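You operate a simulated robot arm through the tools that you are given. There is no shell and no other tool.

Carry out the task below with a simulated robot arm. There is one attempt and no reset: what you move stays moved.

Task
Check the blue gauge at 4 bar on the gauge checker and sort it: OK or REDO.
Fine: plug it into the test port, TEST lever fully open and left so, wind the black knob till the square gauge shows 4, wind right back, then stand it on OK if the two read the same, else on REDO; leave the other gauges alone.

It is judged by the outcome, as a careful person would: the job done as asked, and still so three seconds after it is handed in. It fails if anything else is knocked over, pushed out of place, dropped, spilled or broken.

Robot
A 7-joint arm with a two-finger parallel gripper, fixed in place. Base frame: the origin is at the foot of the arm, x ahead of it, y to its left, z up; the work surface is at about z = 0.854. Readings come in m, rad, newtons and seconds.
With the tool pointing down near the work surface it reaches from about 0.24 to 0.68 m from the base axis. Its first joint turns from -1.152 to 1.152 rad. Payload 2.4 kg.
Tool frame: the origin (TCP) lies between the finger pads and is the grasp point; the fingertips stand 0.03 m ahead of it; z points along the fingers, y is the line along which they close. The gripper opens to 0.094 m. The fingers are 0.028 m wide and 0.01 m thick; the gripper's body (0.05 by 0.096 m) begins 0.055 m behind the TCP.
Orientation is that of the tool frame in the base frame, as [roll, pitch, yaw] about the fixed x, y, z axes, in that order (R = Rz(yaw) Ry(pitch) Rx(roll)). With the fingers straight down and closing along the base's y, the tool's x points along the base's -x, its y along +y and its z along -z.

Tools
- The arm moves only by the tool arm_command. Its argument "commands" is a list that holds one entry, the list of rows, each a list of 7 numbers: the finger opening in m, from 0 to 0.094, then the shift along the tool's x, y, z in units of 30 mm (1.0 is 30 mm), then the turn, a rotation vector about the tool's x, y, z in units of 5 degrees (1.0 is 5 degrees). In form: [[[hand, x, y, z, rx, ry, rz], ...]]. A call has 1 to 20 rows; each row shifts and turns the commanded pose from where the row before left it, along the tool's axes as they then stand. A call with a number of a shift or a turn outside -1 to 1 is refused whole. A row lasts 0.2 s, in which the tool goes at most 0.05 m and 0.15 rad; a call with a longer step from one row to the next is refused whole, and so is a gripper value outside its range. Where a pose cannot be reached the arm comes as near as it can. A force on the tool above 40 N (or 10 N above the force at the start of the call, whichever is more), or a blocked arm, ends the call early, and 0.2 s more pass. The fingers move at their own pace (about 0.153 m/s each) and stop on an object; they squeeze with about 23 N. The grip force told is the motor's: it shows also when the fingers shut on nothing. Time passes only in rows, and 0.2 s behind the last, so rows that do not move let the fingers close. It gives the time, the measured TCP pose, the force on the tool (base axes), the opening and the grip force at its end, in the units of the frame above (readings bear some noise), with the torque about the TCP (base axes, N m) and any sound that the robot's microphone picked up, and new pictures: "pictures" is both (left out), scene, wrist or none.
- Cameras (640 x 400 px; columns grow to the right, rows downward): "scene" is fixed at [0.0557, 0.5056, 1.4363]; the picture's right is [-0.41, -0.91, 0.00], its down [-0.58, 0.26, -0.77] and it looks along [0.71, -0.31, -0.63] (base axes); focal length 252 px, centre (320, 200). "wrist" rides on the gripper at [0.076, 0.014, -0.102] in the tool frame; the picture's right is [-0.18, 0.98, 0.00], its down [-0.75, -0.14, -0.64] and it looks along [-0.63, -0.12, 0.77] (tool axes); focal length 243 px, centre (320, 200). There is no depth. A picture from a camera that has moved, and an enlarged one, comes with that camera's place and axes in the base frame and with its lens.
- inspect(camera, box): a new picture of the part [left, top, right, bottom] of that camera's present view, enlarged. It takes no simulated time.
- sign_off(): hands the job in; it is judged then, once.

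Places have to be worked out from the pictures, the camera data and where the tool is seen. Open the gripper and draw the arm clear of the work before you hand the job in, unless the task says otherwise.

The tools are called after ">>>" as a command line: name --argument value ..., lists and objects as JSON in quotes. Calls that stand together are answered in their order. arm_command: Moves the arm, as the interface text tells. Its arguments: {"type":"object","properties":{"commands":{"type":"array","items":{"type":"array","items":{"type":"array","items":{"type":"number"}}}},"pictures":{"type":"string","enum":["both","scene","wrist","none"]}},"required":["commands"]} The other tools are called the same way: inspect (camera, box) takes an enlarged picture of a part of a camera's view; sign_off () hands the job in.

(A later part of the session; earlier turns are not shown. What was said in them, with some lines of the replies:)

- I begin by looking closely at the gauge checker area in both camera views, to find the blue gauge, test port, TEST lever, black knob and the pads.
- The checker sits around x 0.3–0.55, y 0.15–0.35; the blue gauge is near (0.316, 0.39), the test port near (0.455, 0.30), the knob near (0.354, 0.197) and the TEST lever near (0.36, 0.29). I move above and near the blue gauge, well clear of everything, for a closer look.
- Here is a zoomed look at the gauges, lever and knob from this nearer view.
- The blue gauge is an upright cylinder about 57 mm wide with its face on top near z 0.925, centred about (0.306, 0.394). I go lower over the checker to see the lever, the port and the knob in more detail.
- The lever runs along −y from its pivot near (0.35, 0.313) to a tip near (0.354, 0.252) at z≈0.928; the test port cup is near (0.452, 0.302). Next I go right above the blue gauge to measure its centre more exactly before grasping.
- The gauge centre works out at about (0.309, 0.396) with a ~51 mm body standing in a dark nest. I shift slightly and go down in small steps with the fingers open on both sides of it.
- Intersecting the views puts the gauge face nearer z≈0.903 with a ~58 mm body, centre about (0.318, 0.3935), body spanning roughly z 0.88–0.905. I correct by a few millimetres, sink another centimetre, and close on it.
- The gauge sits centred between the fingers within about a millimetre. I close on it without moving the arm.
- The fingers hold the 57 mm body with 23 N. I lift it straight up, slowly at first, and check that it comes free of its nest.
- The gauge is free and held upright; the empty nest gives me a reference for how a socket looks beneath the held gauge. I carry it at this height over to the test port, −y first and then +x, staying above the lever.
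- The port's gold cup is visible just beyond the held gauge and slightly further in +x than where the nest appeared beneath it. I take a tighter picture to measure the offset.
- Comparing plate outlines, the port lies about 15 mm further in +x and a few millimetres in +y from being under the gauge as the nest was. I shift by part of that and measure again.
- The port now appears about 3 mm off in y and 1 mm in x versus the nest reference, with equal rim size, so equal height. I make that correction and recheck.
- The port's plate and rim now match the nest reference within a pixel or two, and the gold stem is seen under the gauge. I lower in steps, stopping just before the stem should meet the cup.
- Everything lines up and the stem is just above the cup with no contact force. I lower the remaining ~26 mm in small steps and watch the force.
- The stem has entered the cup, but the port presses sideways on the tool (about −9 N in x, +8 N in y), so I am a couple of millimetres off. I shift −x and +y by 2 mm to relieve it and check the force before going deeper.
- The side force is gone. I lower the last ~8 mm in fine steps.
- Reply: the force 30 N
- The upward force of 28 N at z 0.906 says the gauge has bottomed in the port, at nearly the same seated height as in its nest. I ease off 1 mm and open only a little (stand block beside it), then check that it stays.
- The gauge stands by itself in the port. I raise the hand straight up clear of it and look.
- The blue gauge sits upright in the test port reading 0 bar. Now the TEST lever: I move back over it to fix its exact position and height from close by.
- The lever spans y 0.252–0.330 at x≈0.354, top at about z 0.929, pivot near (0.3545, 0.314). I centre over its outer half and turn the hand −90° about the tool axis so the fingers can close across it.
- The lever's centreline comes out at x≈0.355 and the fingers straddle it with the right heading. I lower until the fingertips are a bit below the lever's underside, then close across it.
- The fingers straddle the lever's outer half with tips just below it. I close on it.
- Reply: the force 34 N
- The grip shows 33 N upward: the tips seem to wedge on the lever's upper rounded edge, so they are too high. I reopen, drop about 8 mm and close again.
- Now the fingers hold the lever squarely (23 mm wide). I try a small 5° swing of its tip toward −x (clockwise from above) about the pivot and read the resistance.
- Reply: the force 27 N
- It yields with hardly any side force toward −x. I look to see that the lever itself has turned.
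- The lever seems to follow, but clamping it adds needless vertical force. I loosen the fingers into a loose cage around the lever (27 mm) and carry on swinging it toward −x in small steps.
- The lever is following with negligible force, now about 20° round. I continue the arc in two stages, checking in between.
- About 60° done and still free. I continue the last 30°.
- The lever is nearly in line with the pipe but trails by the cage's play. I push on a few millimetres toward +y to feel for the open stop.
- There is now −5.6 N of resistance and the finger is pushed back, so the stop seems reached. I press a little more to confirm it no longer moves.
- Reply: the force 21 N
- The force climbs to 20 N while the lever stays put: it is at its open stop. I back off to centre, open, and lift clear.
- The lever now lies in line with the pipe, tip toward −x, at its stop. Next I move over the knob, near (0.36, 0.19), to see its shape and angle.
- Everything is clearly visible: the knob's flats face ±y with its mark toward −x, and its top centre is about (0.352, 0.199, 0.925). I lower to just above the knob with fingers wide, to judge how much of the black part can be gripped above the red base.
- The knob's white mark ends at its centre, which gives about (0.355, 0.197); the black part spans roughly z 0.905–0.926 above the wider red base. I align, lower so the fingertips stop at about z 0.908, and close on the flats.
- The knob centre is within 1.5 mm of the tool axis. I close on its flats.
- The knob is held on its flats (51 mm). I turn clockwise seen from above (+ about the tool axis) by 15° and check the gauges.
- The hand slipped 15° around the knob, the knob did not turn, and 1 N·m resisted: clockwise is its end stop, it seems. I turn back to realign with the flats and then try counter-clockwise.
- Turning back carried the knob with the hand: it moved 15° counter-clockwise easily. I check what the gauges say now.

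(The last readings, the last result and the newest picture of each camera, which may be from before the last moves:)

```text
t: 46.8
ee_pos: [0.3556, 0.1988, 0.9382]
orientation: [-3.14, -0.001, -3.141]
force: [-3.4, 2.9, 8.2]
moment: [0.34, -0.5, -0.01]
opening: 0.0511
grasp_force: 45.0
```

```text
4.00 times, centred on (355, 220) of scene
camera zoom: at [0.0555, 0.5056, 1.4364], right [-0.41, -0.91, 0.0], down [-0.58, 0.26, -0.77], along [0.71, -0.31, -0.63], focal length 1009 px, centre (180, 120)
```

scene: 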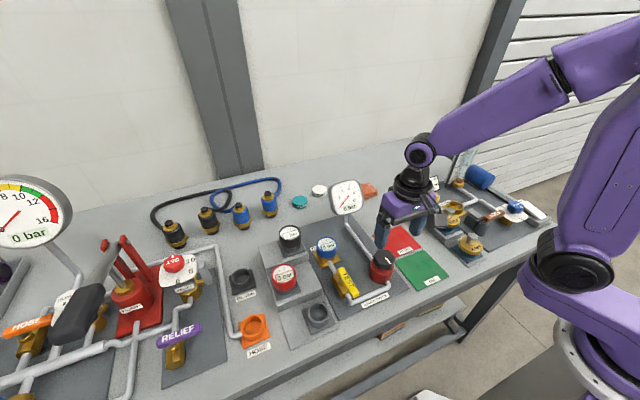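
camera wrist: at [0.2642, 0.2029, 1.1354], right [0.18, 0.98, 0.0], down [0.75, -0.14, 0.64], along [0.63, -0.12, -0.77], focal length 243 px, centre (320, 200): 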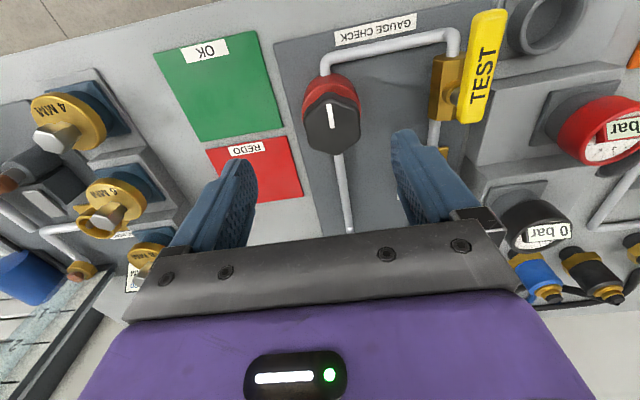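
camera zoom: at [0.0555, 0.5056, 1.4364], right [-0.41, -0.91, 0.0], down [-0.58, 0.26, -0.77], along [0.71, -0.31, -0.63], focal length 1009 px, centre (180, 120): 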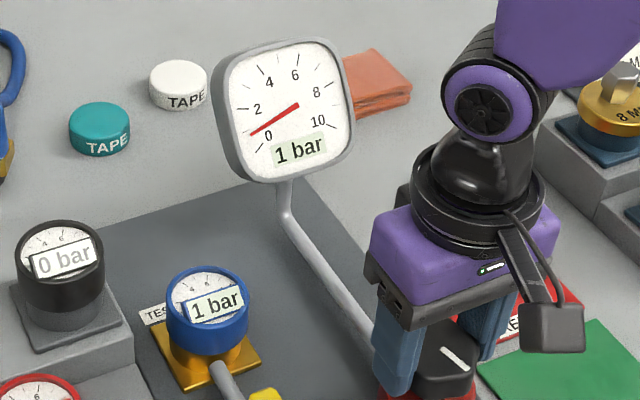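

Counter-clockwise raises the pressure: the square gauge and the blue gauge both show 1 bar after 15°. I turn on 30° more the same way.

>>> arm_command --commands '[[[0.04, 0, 0, 0, 0, 0, -1], [0.04, 0, 0, 0, 0, 0, -1], [0.04, 0, 0, 0, 0, 0, -1], [0.04, 0, 0, 0, 0, 0, -1], [0.04, 0, 0, 0, 0, 0, -1], [0.04, 0, 0, 0, 0, 0, -1], [0.04, 0, 0, 0, 0, 0, 0]]]' --pictures "none"

>>> inspect --camera "scene" --box '[310, 170, 400, 270]'

```text
t: 48.4
ee_pos: [0.3566, 0.1986, 0.9367]
orientation: [3.14, 0.004, -2.616]
force: [-2.0, 5.4, 26.4]
moment: [0.01, 0.22, -0.01]
opening: 0.0513
grasp_force: 45.3
```

```text
4.00 times, centred on (355, 220) of scene
camera zoom: at [0.0553, 0.5056, 1.4364], right [-0.41, -0.91, 0.0], down [-0.58, 0.26, -0.77], along [0.71, -0.31, -0.63], focal length 1009 px, centre (180, 120)
```

zoom: 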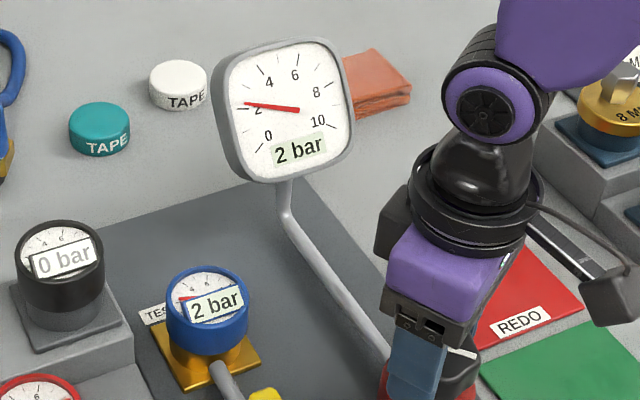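

At 45° both gauges show 2 bar. I continue with 25° more, easing the hand up a hair because of the vertical load.

>>> arm_command --commands '[[[0.04, 0, 0, -0.03, 0, 0, -1], [0.04, 0, 0, -0.03, 0, 0, -1], [0.04, 0, 0, 0, 0, 0, -1], [0.04, 0, 0, 0, 0, 0, -1], [0.04, 0, 0, 0, 0, 0, -1], [0.04, 0, 0, 0, 0, 0, 0]]]' --pictures "none"

>>> inspect --camera "scene" --box '[310, 170, 400, 270]'

```text
t: 49.8
ee_pos: [0.3544, 0.1999, 0.9379]
orientation: [3.141, -0.001, -2.178]
force: [-7.0, 21.4, -22.7]
moment: [1.03, -0.21, -0.01]
opening: 0.0512
grasp_force: 45.2
```

```text
4.00 times, centred on (355, 220) of scene
camera zoom: at [0.0558, 0.5063, 1.4361], right [-0.41, -0.91, 0.0], down [-0.58, 0.26, -0.77], along [0.71, -0.31, -0.63], focal length 1009 px, centre (180, 120)
```

zoom: 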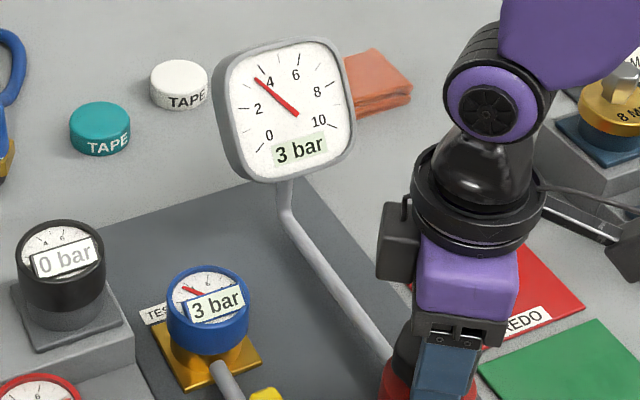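

Both show 3 bar now (needle about 3.4). Side forces have built up from a small axis offset, so I relieve them by a few millimetres and then turn 10° more.

>>> arm_command --commands '[[[0.04, -0.06, 0.08, 0.03, 0, 0, 0], [0.04, 0, 0, 0, 0, 0, -1], [0.04, 0, 0, 0, 0, 0, -1], [0.04, 0, 0, 0, 0, 0, 0]]]' --pictures "none"

>>> inspect --camera "scene" --box '[310, 170, 400, 270]'

```text
t: 50.8
ee_pos: [0.3558, 0.1994, 0.9386]
orientation: [-3.141, -0.002, -2.006]
force: [-4.7, -6.2, 26.7]
moment: [-0.85, 0.5, -0.01]
opening: 0.0512
grasp_force: 45.5
```

```text
4.00 times, centred on (355, 220) of scene
camera zoom: at [0.0553, 0.5053, 1.4365], right [-0.41, -0.91, 0.0], down [-0.58, 0.26, -0.77], along [0.71, -0.31, -0.63], focal length 1009 px, centre (180, 120)
```

zoom: 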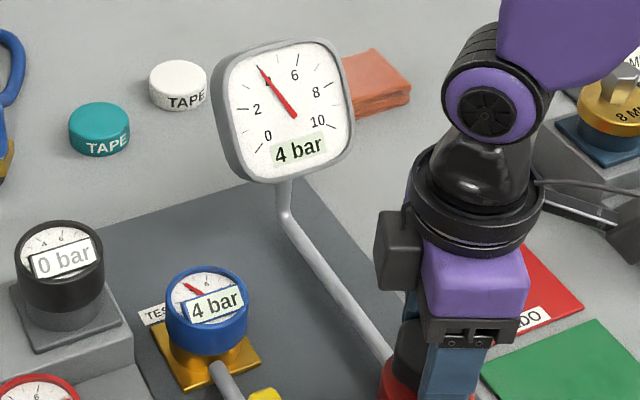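

Both displays now say 4 bar. I zoom in on each for a careful reading before deciding.

>>> inspect --camera "scene" --box '[328, 175, 366, 215]'

>>> inspect --camera "scene" --box '[308, 228, 348, 262]'

```text
10.00 times, centred on (347, 195) of scene
camera zoom: at [0.0553, 0.5053, 1.4365], right [-0.41, -0.91, 0.0], down [-0.58, 0.26, -0.77], along [0.71, -0.31, -0.63], focal length 2523 px, centre (50, 250)
```

zoom: 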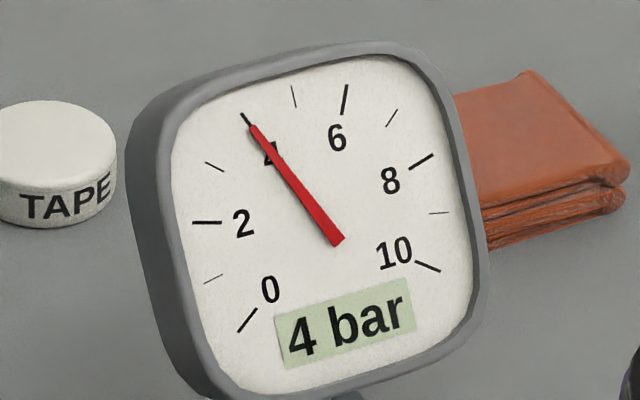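

```text
11.76 times, centred on (328, 245) of scene
camera zoom: at [0.0553, 0.5053, 1.4365], right [-0.41, -0.91, 0.0], down [-0.58, 0.26, -0.77], along [0.71, -0.31, -0.63], focal length 2969 px, centre (226, -329)
```

zoom: 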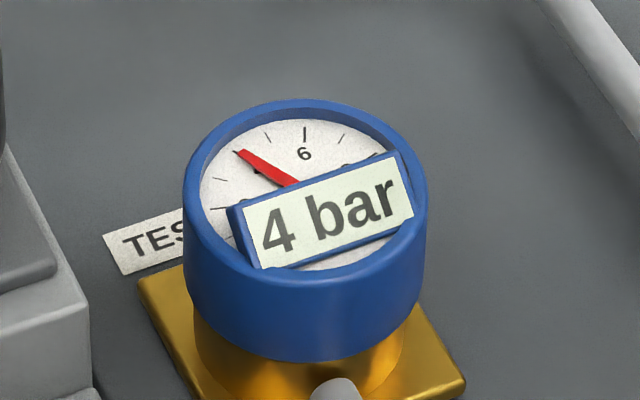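

Square needle sits exactly on 4 and the blue needle is on its 4 too. I hold still for about a second to make sure both readings are steady.

>>> arm_command --commands '[[[0.04, 0, 0, 0, 0, 0, 0], [0.04, 0, 0, 0, 0, 0, 0], [0.04, 0, 0, 0, 0, 0, 0], [0.04, 0, 0, 0, 0, 0, 0], [0.04, 0, 0, 0, 0, 0, 0]]]' --pictures "none"

>>> inspect --camera "scene" --box '[308, 175, 368, 262]'

```text
t: 52.0
ee_pos: [0.3556, 0.1999, 0.9384]
orientation: [3.14, 0.0, -2.009]
force: [0.2, -20.3, 28.8]
moment: [-0.42, 0.02, -0.01]
opening: 0.0513
grasp_force: 44.9
```

```text
4.60 times, centred on (338, 218) of scene
camera zoom: at [0.0554, 0.5049, 1.4366], right [-0.41, -0.91, 0.0], down [-0.58, 0.26, -0.77], along [0.71, -0.31, -0.63], focal length 1160 px, centre (237, 115)
```

zoom: 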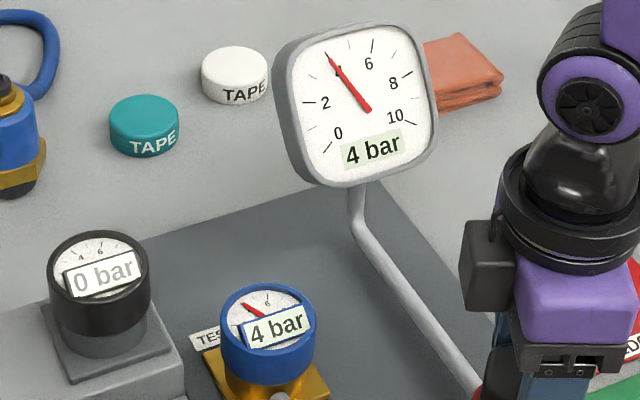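

Steady at 4 and 4: the blue gauge is good, so it goes on OK. Now I wind right back clockwise 80°, first easing the side load slightly.

>>> arm_command --commands '[[[0.04, 0.045, -0.02, -0.015, 0, 0, 0], [0.04, 0, 0, 0, 0, 0, 1], [0.04, 0, 0, 0, 0, 0, 1], [0.04, 0, 0, 0, 0, 0, 1], [0.04, 0, 0, 0, 0, 0, 1], [0.04, 0, 0, 0, 0, 0, 1], [0.04, 0, 0, 0, 0, 0, 1], [0.04, 0, 0, 0, 0, 0, 1], [0.04, 0, 0, 0, 0, 0, 1], [0.04, 0, 0, 0, 0, 0, 0]]]' --pictures "none"

>>> inspect --camera "scene" --box '[308, 175, 408, 300]'

```text
t: 54.2
ee_pos: [0.3558, 0.1988, 0.938]
orientation: [-3.141, -0.001, -2.707]
force: [10.0, -8.2, -10.6]
moment: [-0.31, -0.19, -0.01]
opening: 0.0512
grasp_force: 44.7
```

```text
3.20 times, centred on (358, 238) of scene
camera zoom: at [0.0561, 0.5054, 1.4364], right [-0.41, -0.91, 0.0], down [-0.58, 0.26, -0.77], along [0.71, -0.31, -0.63], focal length 808 px, centre (198, 80)
```

zoom: 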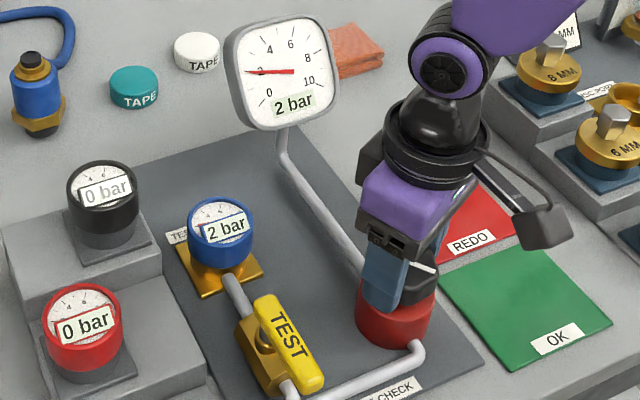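

The pressure is coming down together on both (2 bar). I continue winding back the rest, plus a few degrees to reach the stop.

>>> arm_command --commands '[[[0.04, 0, 0, 0, 0, 0, 1], [0.04, 0, 0, 0, 0, 0, 1], [0.04, 0, 0, 0, 0, 0, 1], [0.04, 0, 0, 0, 0, 0, 1], [0.04, 0, 0, 0, 0, 0, 1], [0.04, 0, 0, 0, 0, 0, 1], [0.04, 0, 0, 0, 0, 0, 1], [0.04, 0, 0, 0, 0, 0, 1], [0.04, 0, 0, 0, 0, 0, 0.6], [0.04, 0, 0, 0, 0, 0, 0]]]' --pictures "none"

>>> inspect --camera "scene" --box '[308, 175, 408, 300]'

>>> inspect --camera "wrist" --box '[220, 70, 440, 240]'

```text
t: 56.4
ee_pos: [0.3532, 0.1983, 0.9394]
orientation: [-3.139, -0.004, 2.825]
force: [-1.6, -15.1, 0.8]
moment: [-0.46, 0.43, 0.8]
opening: 0.0515
grasp_force: 44.5
```

```text
3.20 times, centred on (358, 238) of scene
camera zoom: at [0.0557, 0.5052, 1.4365], right [-0.41, -0.91, 0.0], down [-0.58, 0.26, -0.77], along [0.71, -0.31, -0.63], focal length 808 px, centre (198, 80)
```

zoom: 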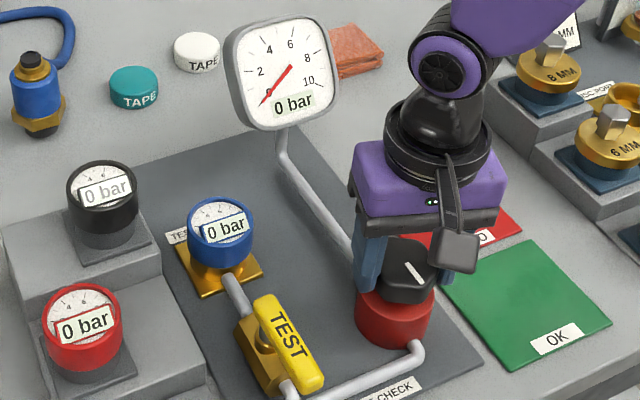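

```text
2.35 times, centred on (330, 155) of wrist
camera zoom: at [0.2865, 0.2351, 1.0422], right [0.48, 0.88, 0.0], down [0.68, -0.37, 0.64], along [0.56, -0.31, -0.77], focal length 571 px, centre (296, 306)
```

zoom: 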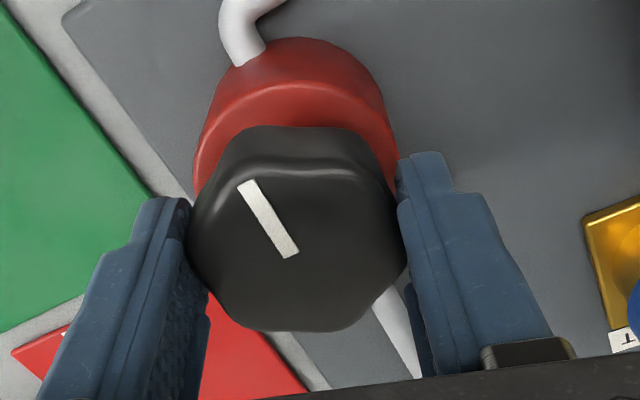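

Both gauges are back at 0 bar and the knob is against its stop. I open the fingers, lift straight up, and then look at the result.

>>> arm_command --commands '[[[0.065, 0, 0, 0, 0, 0, 0], [0.085, 0, 0, 0, 0, 0, 0], [0.085, 0, 0, -0.5, 0, 0, 0], [0.085, 0, 0, -0.9, 0, 0, 0], [0.085, 0, 0, -0.9, 0, 0, 0], [0.085, 0, 0, -0.9, 0, 0, 0], [0.085, 0, 0, -0.4, 0, 0, -0.9], [0.085, 0, 0, 0, 0, 0, -0.9], [0.085, 0, 0, 0, 0, 0, -0.9], [0.085, 0, 0, 0, 0, 0, -0.9], [0.085, 0, 0, 0, 0, 0, 0]]]' --pictures "both"

>>> inspect --camera "scene" --box '[290, 170, 430, 300]'

```text
t: 58.8
ee_pos: [0.3567, 0.1985, 1.0476]
orientation: [3.141, 0.001, -3.138]
force: [-0.7, 0.2, 0.4]
moment: [0.01, -0.02, 0.0]
opening: 0.0848
grasp_force: 0.0
camera wrist: at [0.2793, 0.2127, 1.1502], right [0.18, 0.98, 0.0], down [0.75, -0.14, 0.64], along [0.63, -0.12, -0.77], focal length 243 px, centre (320, 200)
```

scene: 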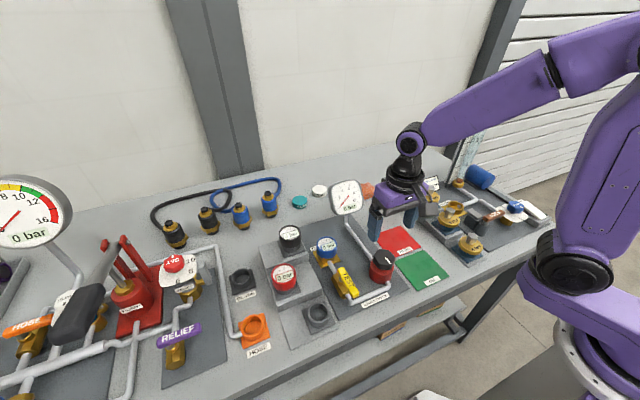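
wrist: 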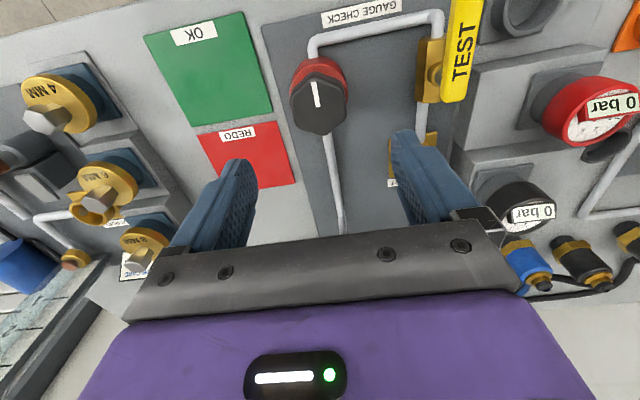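

```text
3.08 times, centred on (360, 235) of scene
camera zoom: at [0.0557, 0.5056, 1.4363], right [-0.41, -0.91, 0.0], down [-0.58, 0.26, -0.77], along [0.71, -0.31, -0.63], focal length 776 px, centre (197, 92)
```

zoom: 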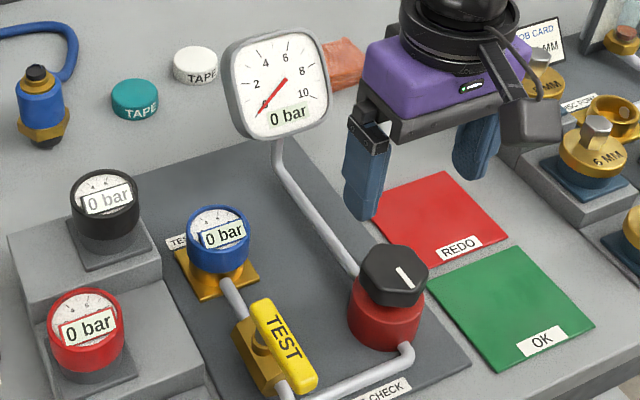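

All as wanted: 0 bar, knob back at its mark, lever open. I close the fingers to 68 mm and go back above the blue gauge at the port.

>>> arm_command --commands '[[[0.068, -0.9, 0.85, 0, 0, 0, 0], [0.068, -0.9, 0.9, 0, 0, 0, 0], [0.068, -0.9, 0.9, 0, 0, 0, 0], [0.068, -0.9, 0.86, 0, 0, 0, 0], [0.068, 0, 0, 0, 0, 0, 0], [0.068, 0, 0, 0, 0, 0, 0]]]' --pictures "none"

>>> inspect --camera "wrist" --box '[200, 0, 460, 200]'

```text
t: 60.2
ee_pos: [0.4634, 0.305, 1.0466]
orientation: [-3.142, -0.001, -3.142]
force: [-1.4, -0.5, 0.2]
moment: [-0.02, 0.0, 0.0]
opening: 0.0682
grasp_force: 0.1
```

```text
2.00 times, centred on (330, 100) of wrist
camera zoom: at [0.3867, 0.3195, 1.1492], right [0.18, 0.98, 0.0], down [0.75, -0.14, 0.64], along [0.63, -0.12, -0.77], focal length 485 px, centre (300, 400)
```

zoom: 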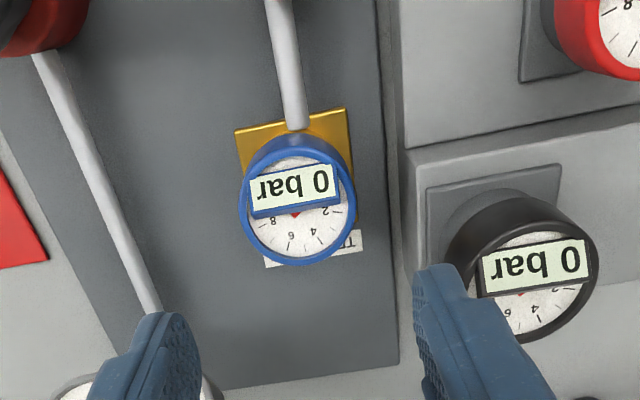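

The gauge sits as I left it. I line up and descend in steps with the fingers at 65 mm, keeping clear of the stand beside it.

>>> arm_command --commands '[[[0.065, -0.04, -0.02, 0.6, 0, 0, 0], [0.065, 0, 0, 0.8, 0, 0, 0], [0.065, 0, 0, 0.8, 0, 0, 0], [0.065, 0, 0, 0.7, 0, 0, 0], [0.065, 0, 0, 0.5, 0, 0, 0], [0.065, 0, 0, 0, 0, 0, 0]]]' --pictures "none"

>>> inspect --camera "wrist" --box '[220, 50, 440, 240]'

```text
t: 61.6
ee_pos: [0.4659, 0.306, 0.9455]
orientation: [3.141, 0.001, 3.14]
force: [-0.3, 0.3, 0.3]
moment: [0.04, 0.02, 0.0]
opening: 0.065
grasp_force: 0.0
```

```text
2.11 times, centred on (330, 145) of wrist
camera zoom: at [0.3895, 0.319, 1.0475], right [0.18, 0.98, 0.0], down [0.75, -0.14, 0.64], along [0.63, -0.12, -0.77], focal length 511 px, centre (299, 316)
```

zoom: 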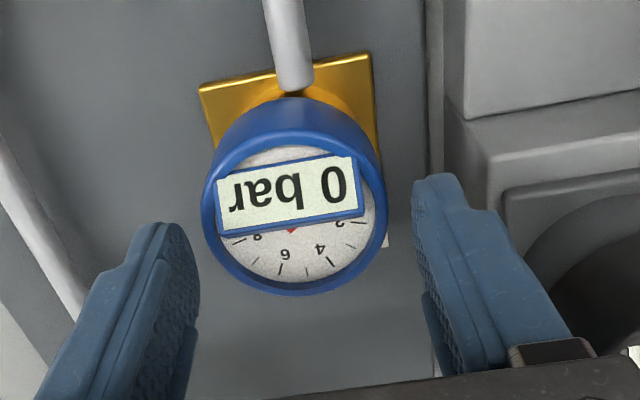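

Centred within about 1 mm. I go down the last 4 cm and close on the gauge.

>>> arm_command --commands '[[[0.065, 0, -0.04, 0.4, 0, 0, 0], [0.065, 0, 0, 0.4, 0, 0, 0], [0.065, 0, 0, 0.3, 0, 0, 0], [0.065, 0, 0, 0.2, 0, 0, 0], [0.065, 0, 0, 0, 0, 0, 0], [0.045, 0, 0, 0, 0, 0, 0], [0.045, 0, 0, 0, 0, 0, 0], [0.045, 0, 0, 0, 0, 0, 0]]]' --pictures "none"

>>> inspect --camera "wrist" --box '[220, 50, 440, 240]'

```text
t: 63.4
ee_pos: [0.4648, 0.3035, 0.9054]
orientation: [3.138, 0.002, -3.141]
force: [1.4, 6.0, 0.4]
moment: [0.06, 0.0, 0.06]
opening: 0.0568
grasp_force: 22.6
```

```text
2.11 times, centred on (330, 145) of wrist
camera zoom: at [0.3887, 0.3171, 1.0086], right [0.18, 0.98, 0.0], down [0.75, -0.14, 0.64], along [0.63, -0.12, -0.77], focal length 511 px, centre (299, 316)
```

zoom: 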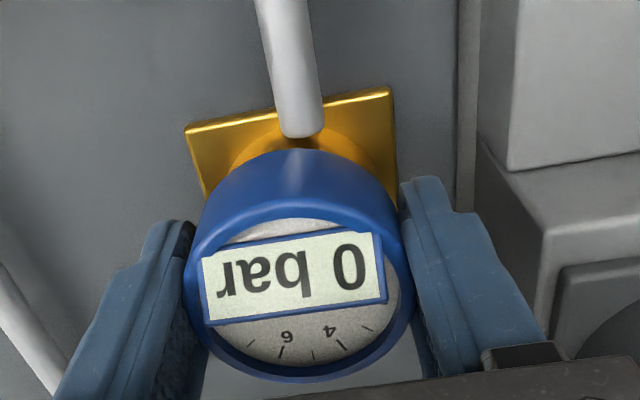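

The gauge is held again (57 mm, 23 N). I lift it straight out of the port to a safe carrying height.

>>> arm_command --commands '[[[0.045, 0, 0, -0.2, 0, 0, 0], [0.045, 0, 0, -0.4, 0, 0, 0], [0.045, 0, 0, -0.6, 0, 0, 0], [0.045, 0, 0, -0.9, 0, 0, 0], [0.045, 0, 0, -0.9, 0, 0, 0], [0.045, 0, 0, -0.9, 0, 0, 0], [0.045, 0, 0, -0.4, 0, 0, 0], [0.045, 0, 0, 0, 0, 0, 0]]]' --pictures "both"

>>> inspect --camera "scene" --box '[290, 150, 430, 300]'

```text
t: 65.2
ee_pos: [0.4648, 0.3014, 1.0356]
orientation: [-3.141, 0.0, 3.141]
force: [0.4, 0.8, -1.5]
moment: [0.04, -0.01, 0.0]
opening: 0.0569
grasp_force: 22.4
camera wrist: at [0.3886, 0.3161, 1.1378], right [0.18, 0.98, 0.0], down [0.75, -0.14, 0.64], along [0.63, -0.12, -0.77], focal length 243 px, centre (320, 200)
```

scene: 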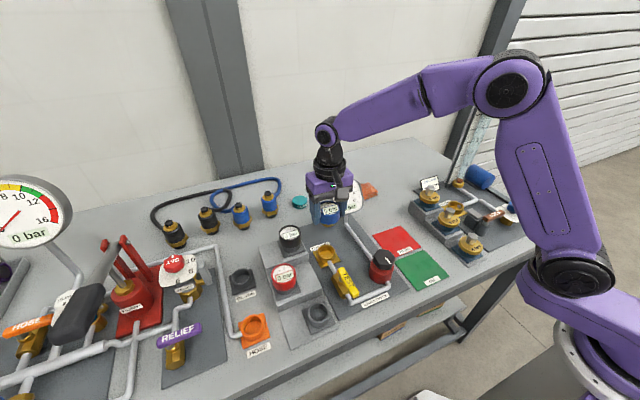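
wrist: 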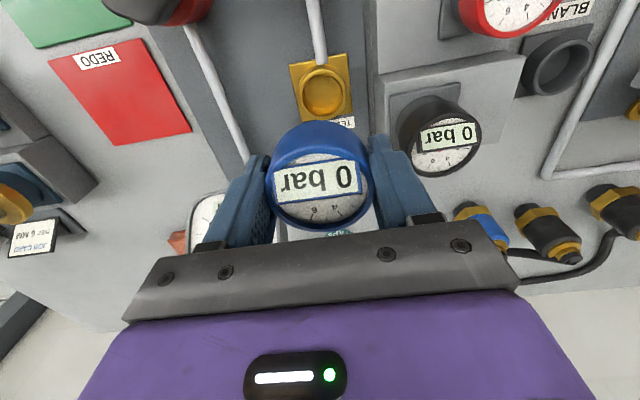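

```text
2.67 times, centred on (360, 225) of scene
camera zoom: at [0.0557, 0.5056, 1.4363], right [-0.41, -0.91, 0.0], down [-0.58, 0.26, -0.77], along [0.71, -0.31, -0.63], focal length 673 px, centre (213, 133)
```

zoom: 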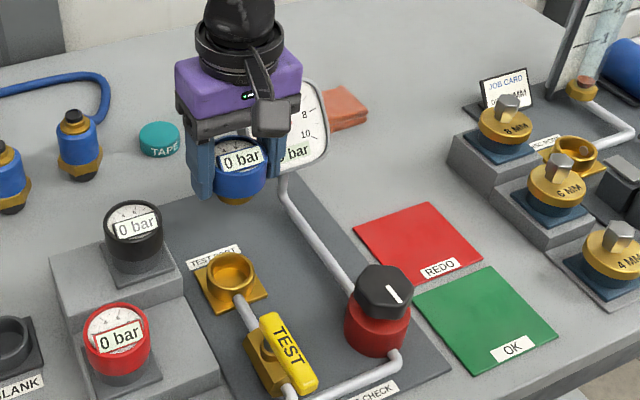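

The port is empty again and the gauge hangs straight. The OK pad spans about x 0.275–0.363, y 0.031–0.141, centre near (0.319, 0.086); I carry the gauge there at this height.

>>> arm_command --commands '[[[0.045, 0.4, -0.4, 0, 0, 0, 0], [0.045, 0.65, -0.8, 0, 0, 0, 0], [0.045, 0.65, -0.85, 0, 0, 0, 0], [0.045, 0.65, -0.85, 0, 0, 0, 0], [0.045, 0.65, -0.85, 0, 0, 0, 0], [0.045, 0.65, -0.85, 0, 0, 0, 0], [0.045, 0.65, -0.85, 0, 0, 0, 0], [0.045, 0.4, -0.85, 0, 0, 0, 0], [0.045, 0.17, -0.6, 0, 0, 0, 0], [0.045, 0, -0.28, 0, 0, 0, 0], [0.045, 0, 0, 0, 0, 0, 0], [0.045, 0, 0, 0, 0, 0, 0]]]' --pictures "both"

>>> inspect --camera "wrist" --box '[200, 0, 440, 240]'

>>> inspect --camera "scene" --box '[350, 170, 480, 310]'

```text
t: 67.8
ee_pos: [0.3188, 0.0864, 1.0366]
orientation: [-3.141, 0.0, 3.141]
force: [0.5, -0.3, -1.6]
moment: [-0.02, 0.01, -0.01]
opening: 0.057
grasp_force: 22.9
camera wrist: at [0.2424, 0.1, 1.1389], right [0.18, 0.98, 0.0], down [0.75, -0.14, 0.64], along [0.63, -0.12, -0.77], focal length 243 px, centre (320, 200)
```

scene: 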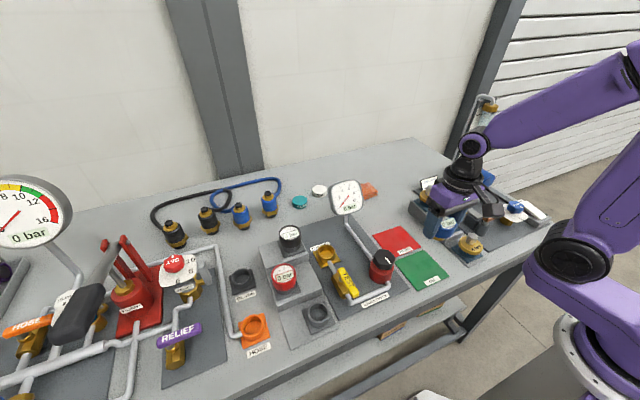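
wrist: 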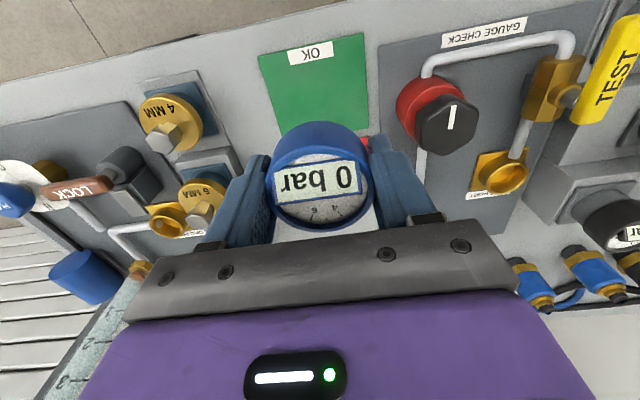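

```text
1.67 times, centred on (320, 120) of wrist
camera zoom: at [0.2424, 0.1, 1.1389], right [0.18, 0.98, 0.0], down [0.75, -0.14, 0.64], along [0.63, -0.12, -0.77], focal length 404 px, centre (320, 333)
```

zoom: 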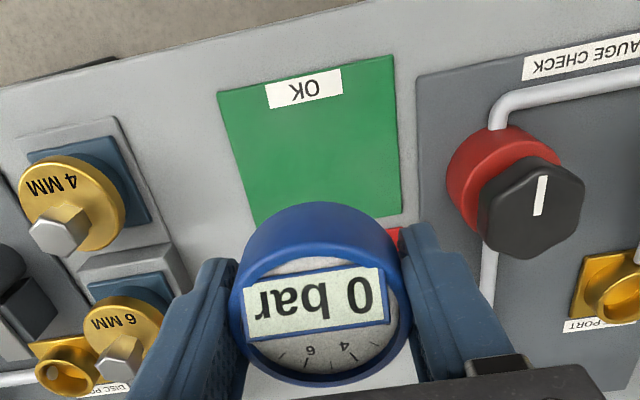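

```text
2.86 times, centred on (415, 240) of scene
camera zoom: at [0.0557, 0.5056, 1.4363], right [-0.41, -0.91, 0.0], down [-0.58, 0.26, -0.77], along [0.71, -0.31, -0.63], focal length 721 px, centre (49, 86)
```

zoom: 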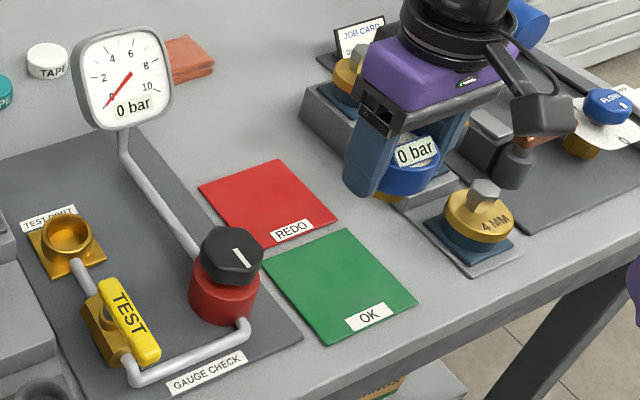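

The pad's corners now give a centre of about (0.325, 0.084). I shift 6 mm in x and lower to a little above the pad.

>>> arm_command --commands '[[[0.045, -0.2, -0.04, 0.4, 0, 0, 0], [0.045, 0, 0, 0.8, 0, 0, 0], [0.045, 0, 0, 0.8, 0, 0, 0], [0.045, 0, 0, 0.8, 0, 0, 0], [0.045, 0, 0, 0.5, 0, 0, 0], [0.045, 0, 0, 0.3, 0, 0, 0], [0.045, 0, 0, 0, 0, 0, 0], [0.045, 0, 0, 0, 0, 0, 0]]]' --pictures "both"

>>> inspect --camera "scene" --box '[370, 200, 470, 310]'

```text
t: 69.6
ee_pos: [0.3223, 0.0868, 0.9278]
orientation: [3.141, -0.001, 3.14]
force: [0.3, -0.8, -1.2]
moment: [0.02, -0.05, 0.0]
opening: 0.0569
grasp_force: 22.9
camera wrist: at [0.247, 0.1, 1.0297], right [0.18, 0.98, 0.0], down [0.75, -0.14, 0.64], along [0.63, -0.12, -0.77], focal length 243 px, centre (320, 200)
```

scene: 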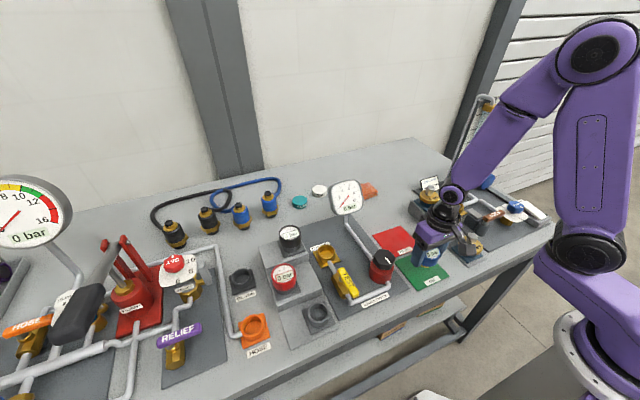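
wrist: 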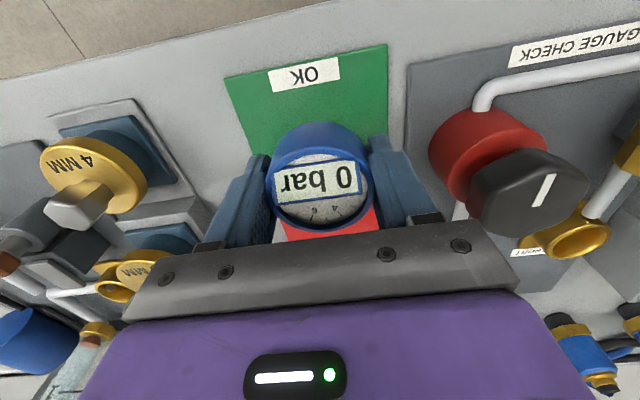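

```text
3.64 times, centred on (420, 255) of scene
camera zoom: at [0.0557, 0.5056, 1.4363], right [-0.41, -0.91, 0.0], down [-0.58, 0.26, -0.77], along [0.71, -0.31, -0.63], focal length 918 px, centre (-44, 0)
```

zoom: 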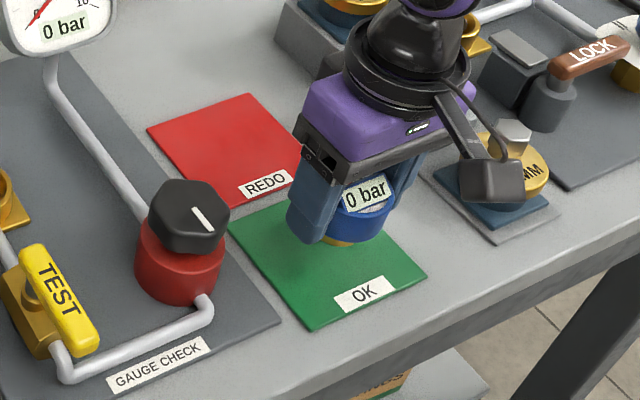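

The gauge is over the middle of the green pad, still clear of it. I lower slowly until the pad takes its weight.

>>> arm_command --commands '[[[0.045, 0, 0, 0.15, 0, 0, 0], [0.045, 0, 0, 0.15, 0, 0, 0], [0.045, 0, 0, 0.15, 0, 0, 0], [0.045, 0, 0, 0.15, 0, 0, 0], [0.045, 0, 0, 0, 0, 0, 0]]]' --pictures "none"

>>> inspect --camera "scene" --box '[390, 225, 460, 295]'

```text
t: 70.8
ee_pos: [0.3244, 0.0856, 0.9087]
orientation: [-3.139, 0.0, -3.142]
force: [-0.9, 0.0, -1.2]
moment: [-0.01, 0.01, -0.01]
opening: 0.0571
grasp_force: 23.2
```

```text
5.71 times, centred on (425, 260) of scene
camera zoom: at [0.0557, 0.5056, 1.4363], right [-0.41, -0.91, 0.0], down [-0.58, 0.26, -0.77], along [0.71, -0.31, -0.63], focal length 1442 px, centre (-280, -143)
```

zoom: 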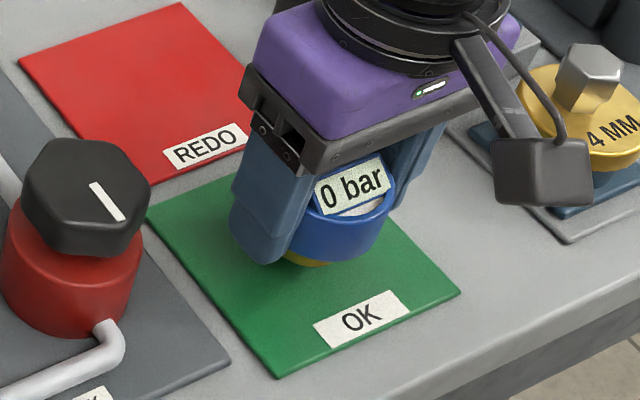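

No contact yet at z 0.909. I continue down in 2–3 mm steps, watching the vertical force.

>>> arm_command --commands '[[[0.045, 0, 0, 0.1, 0, 0, 0], [0.045, 0, 0, 0.07, 0, 0, 0], [0.045, 0, 0, 0, 0, 0, 0]]]' --pictures "none"

```text
t: 71.6
ee_pos: [0.323, 0.0866, 0.9047]
orientation: [3.141, 0.001, -3.14]
force: [0.1, 0.5, -2.0]
moment: [0.0, 0.03, 0.01]
opening: 0.057
grasp_force: 22.8
```

>>> arm_command --commands '[[[0.045, 0, 0, 0.07, 0, 0, 0], [0.045, 0, 0, 0.05, 0, 0, 0], [0.045, 0, 0, 0, 0, 0, 0]]]' --pictures "none"

```text
t: 72.4
ee_pos: [0.3246, 0.0865, 0.8996]
orientation: [-3.141, 0.0, -3.142]
force: [0.4, -0.4, -1.2]
moment: [-0.01, -0.02, 0.01]
opening: 0.0568
grasp_force: 23.1
```

Still no contact at z 0.8996 (fingertips about 1 cm above the pad). I look closely before going lower.

>>> inspect --camera "scene" --box '[405, 235, 450, 285]'

>>> arm_command --commands '[[[0.045, 0, 0, 0.05, 0, 0, 0], [0.045, 0, 0, 0.05, 0, 0, 0], [0.045, 0, 0, 0, 0, 0, 0]]]' --pictures "none"

```text
8.00 times, centred on (428, 260) of scene
camera zoom: at [0.0557, 0.5056, 1.4363], right [-0.41, -0.91, 0.0], down [-0.58, 0.26, -0.77], along [0.71, -0.31, -0.63], focal length 2019 px, centre (-540, -280)
```

zoom: 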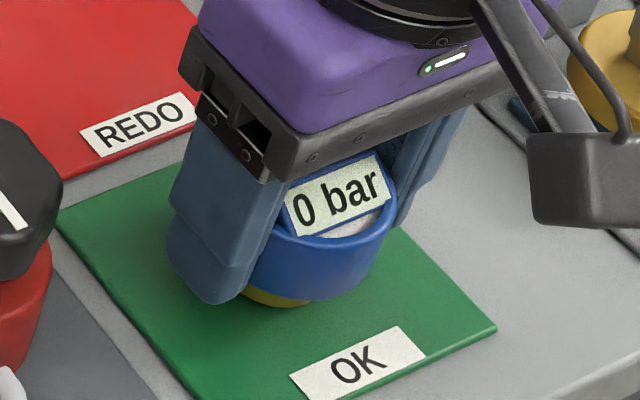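

```text
t: 73.2
ee_pos: [0.3249, 0.0853, 0.8978]
orientation: [3.14, 0.003, -3.141]
force: [1.6, -1.0, 26.7]
moment: [-0.1, -0.18, -0.02]
opening: 0.0569
grasp_force: 22.8
```

Contact: 27 N upward at z 0.898, so the stem stands on the pad. I ease off a millimetre and open the fingers.

>>> arm_command --commands '[[[0.045, 0, 0, -0.04, 0, 0, 0], [0.045, 0, 0, 0, 0, 0, 0], [0.06, 0, 0, 0, 0, 0, 0], [0.075, 0, 0, 0, 0, 0, 0], [0.075, 0, 0, 0, 0, 0, 0]]]' --pictures "wrist"

>>> inspect --camera "wrist" --box '[220, 50, 440, 240]'

>>> inspect --camera "scene" --box '[395, 225, 460, 295]'

```text
t: 74.4
ee_pos: [0.3251, 0.0853, 0.8989]
orientation: [3.141, 0.0, -3.141]
force: [0.7, -0.3, 0.4]
moment: [0.0, -0.02, 0.0]
opening: 0.0748
grasp_force: 0.0
camera wrist: at [0.2481, 0.0992, 1.0012], right [0.18, 0.98, 0.0], down [0.75, -0.14, 0.64], along [0.63, -0.12, -0.77], focal length 243 px, centre (320, 200)
```

wrist: 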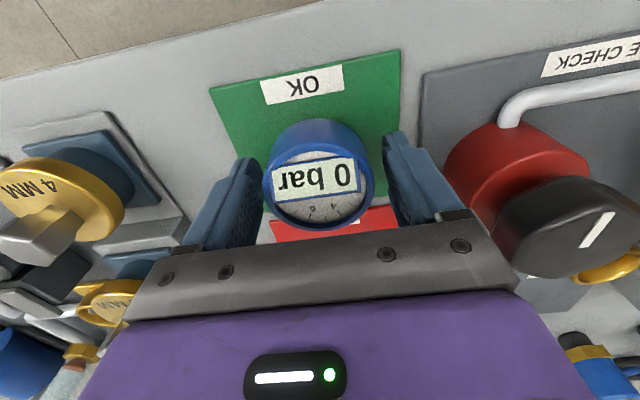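

```text
2.11 times, centred on (330, 145) of wrist
camera zoom: at [0.2481, 0.0992, 1.0012], right [0.18, 0.98, 0.0], down [0.75, -0.14, 0.64], along [0.63, -0.12, -0.77], focal length 511 px, centre (299, 316)
```

zoom: 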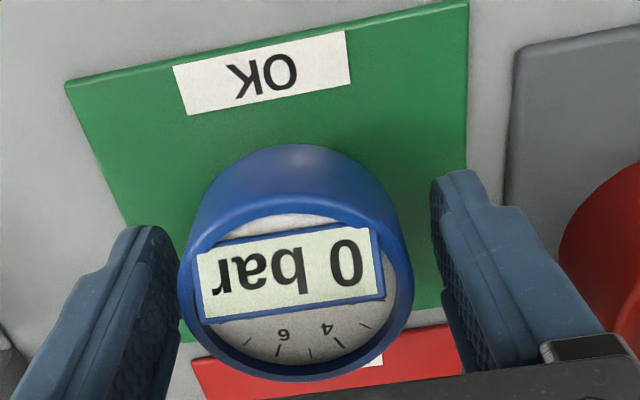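

```text
5.71 times, centred on (428, 260) of scene
camera zoom: at [0.0557, 0.5056, 1.4363], right [-0.41, -0.91, 0.0], down [-0.58, 0.26, -0.77], along [0.71, -0.31, -0.63], focal length 1442 px, centre (-294, -143)
```

zoom: 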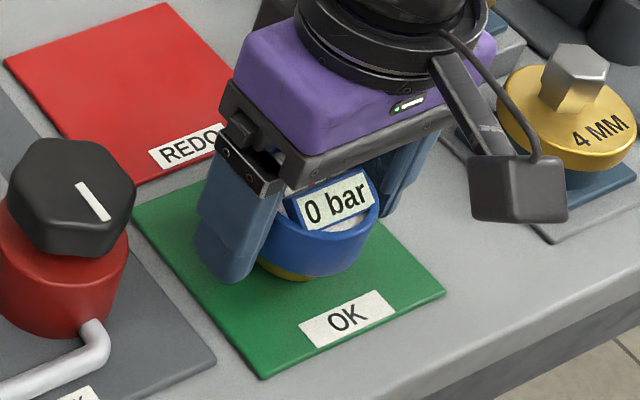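

The gauge stands upright and alone near the middle of the OK pad, with both fingers off it. I lift straight up and away.

>>> arm_command --commands '[[[0.075, 0, 0, -0.3, 0, 0, 0], [0.075, 0, 0, -0.6, 0, 0, 0], [0.075, 0, 0, -0.9, 0, 0, 0], [0.075, 0, 0, -0.9, 0, 0, 0], [0.075, 0, 0, -0.9, 0, 0, 0], [0.075, 0, 0, -0.9, 0, 0, 0], [0.085, 0, 0, -0.9, 0, 0, 0], [0.085, 0, 0, -0.9, 0, 0, 0], [0.085, 0, 0, -0.9, 0, 0, 0], [0.085, 0, 0, 0, 0, 0, 0]]]' --pictures "both"

>>> inspect --camera "scene" --box '[250, 170, 470, 340]'

>>> inspect --camera "wrist" --box '[200, 0, 560, 220]'

```text
t: 76.6
ee_pos: [0.3241, 0.0848, 1.1148]
orientation: [3.141, 0.0, -3.14]
force: [1.2, 0.1, -0.4]
moment: [0.0, -0.02, 0.01]
opening: 0.0849
grasp_force: 0.1
camera wrist: at [0.2483, 0.0989, 1.2179], right [0.18, 0.98, 0.0], down [0.75, -0.14, 0.64], along [0.63, -0.12, -0.77], focal length 243 px, centre (320, 200)
```

scene: 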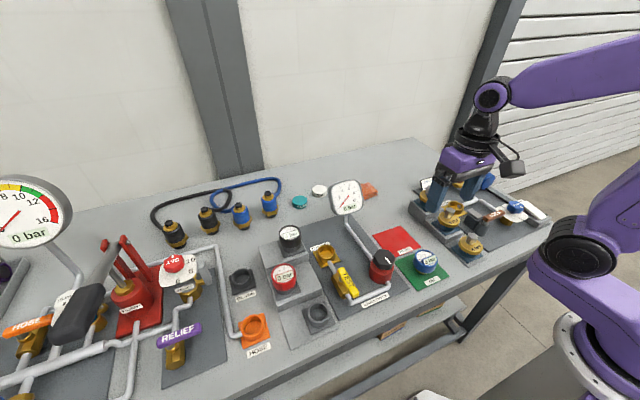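
wrist: 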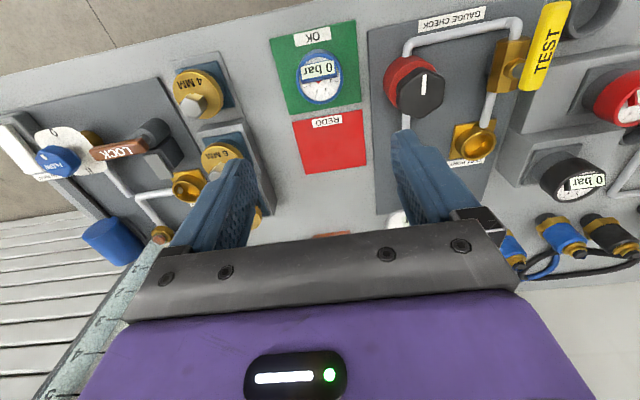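

```text
2.35 times, centred on (360, 255) of scene
camera zoom: at [0.0557, 0.5056, 1.4363], right [-0.41, -0.91, 0.0], down [-0.58, 0.26, -0.77], along [0.71, -0.31, -0.63], focal length 594 px, centre (226, 71)
```

zoom: 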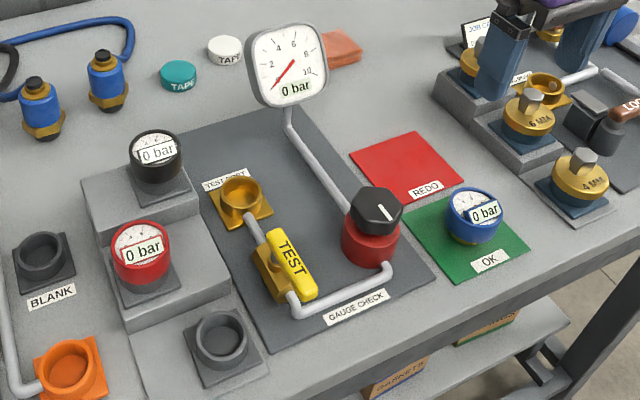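

```text
1.78 times, centred on (380, 110) of wrist
camera zoom: at [0.2483, 0.0989, 1.2179], right [0.18, 0.98, 0.0], down [0.75, -0.14, 0.64], along [0.63, -0.12, -0.77], focal length 431 px, centre (213, 360)
```

zoom: 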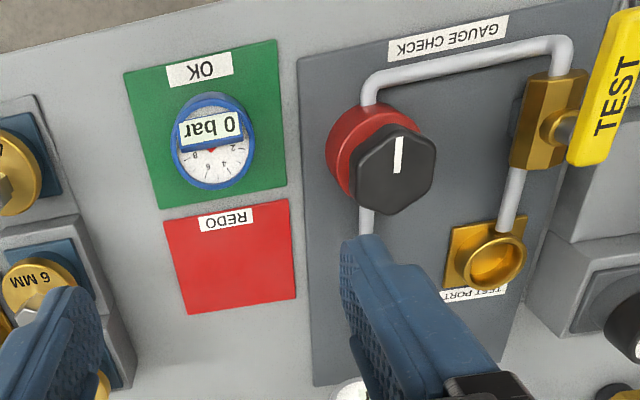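

The gauge stands on OK, the knob is back, both remaining gauges are in place. One last close check that the lever is fully in line and all is undisturbed.

>>> inspect --camera "scene" --box '[310, 230, 410, 310]'

>>> inspect --camera "scene" --box '[390, 230, 470, 300]'

```text
5.00 times, centred on (360, 270) of scene
camera zoom: at [0.0557, 0.5056, 1.4363], right [-0.41, -0.91, 0.0], down [-0.58, 0.26, -0.77], along [0.71, -0.31, -0.63], focal length 1262 px, centre (120, -150)
```

zoom: 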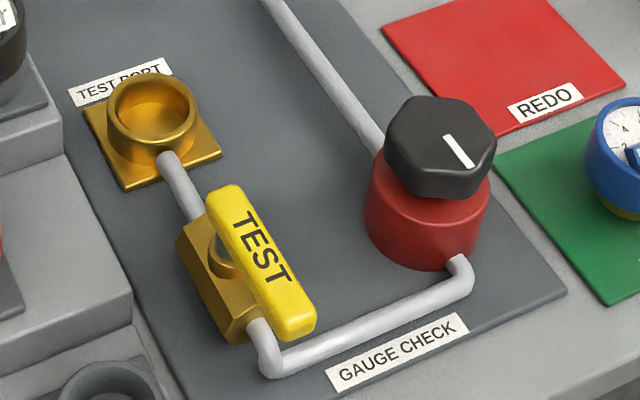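

```text
5.71 times, centred on (430, 265) of scene
camera zoom: at [0.0557, 0.5056, 1.4363], right [-0.41, -0.91, 0.0], down [-0.58, 0.26, -0.77], along [0.71, -0.31, -0.63], focal length 1442 px, centre (-309, -171)
```

zoom: 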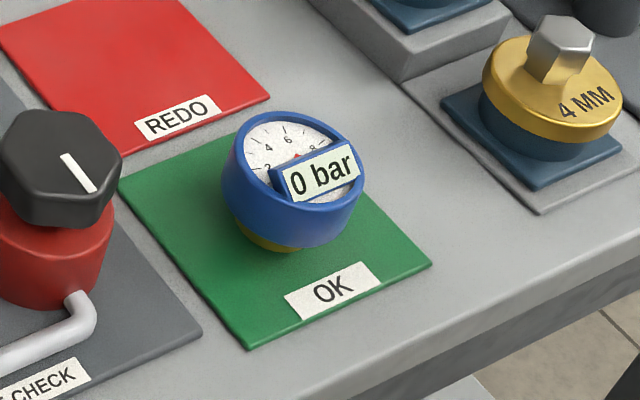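

The lever is parallel with the valve body, the knob mark is where it began, and the blue gauge stands upright on OK. I raise the open hand further clear of the work before handing in.

>>> arm_command --commands '[[[0.094, 0, 0, -0.9, 0, 0, 0], [0.094, 0, 0, -0.9, 0, 0, 0], [0.094, 0, 0, -0.9, 0, 0, 0], [0.094, 0, 0, -0.9, 0, 0, 0], [0.094, 0, 0, -0.6, 0, 0, 0], [0.094, 0, 0, 0, 0, 0, 0], [0.094, 0, 0, 0, 0, 0, 0]]]' --pictures "both"

```text
t: 78.2
ee_pos: [0.324, 0.0856, 1.2407]
orientation: [3.14, 0.0, -3.141]
force: [0.1, -0.1, 0.4]
moment: [0.01, -0.03, 0.0]
opening: 0.0941
grasp_force: 0.0
camera wrist: at [0.2488, 0.1003, 1.3432], right [0.18, 0.98, 0.0], down [0.75, -0.14, 0.64], along [0.63, -0.12, -0.77], focal length 243 px, centre (320, 200)
```

scene: 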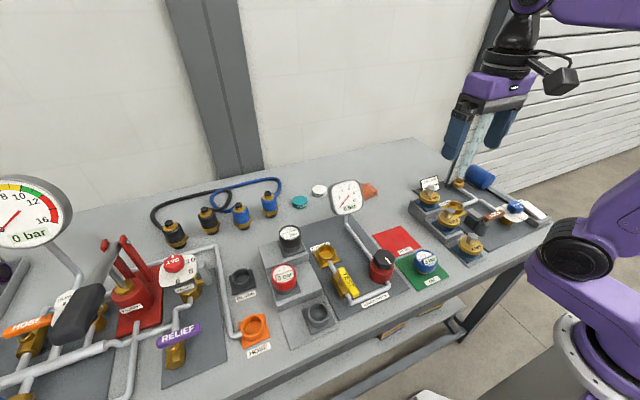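
wrist: 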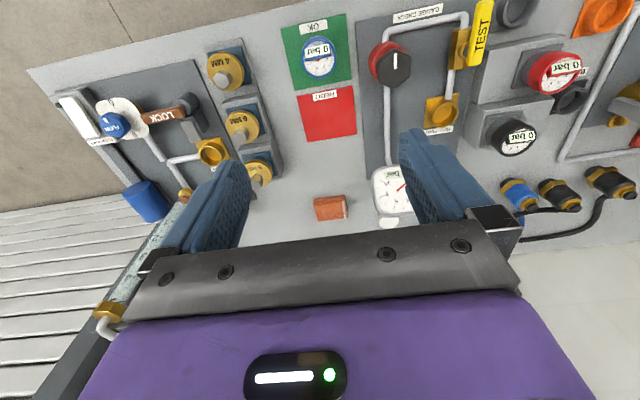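

The arm is clear and open, the gauge stands steady on OK, the lever is open, the knob is wound back, and the other gauges are untouched. I hand the job in.

>>> sign_off

```text
The job is handed in.
```

The blue gauge passed: at 4 bar on the square gauge it also read 4 bar, with both needles steady on the 4 mark. It now stands upright near the middle of the OK pad, and the job is handed in.

- **Lever:** TEST is fully open against its stop and left so.
- **Knob:** It raises pressure counter-clockwise seen from above. It is wound right back to its stop, with its mark where it started and the square gauge at 0 bar. I first tried it clockwise; it was already at its stop, so the fingers slipped about 15° round it without turning it.
- **Everything else:** The red and black gauges were not touched, and nothing was knocked over or moved.
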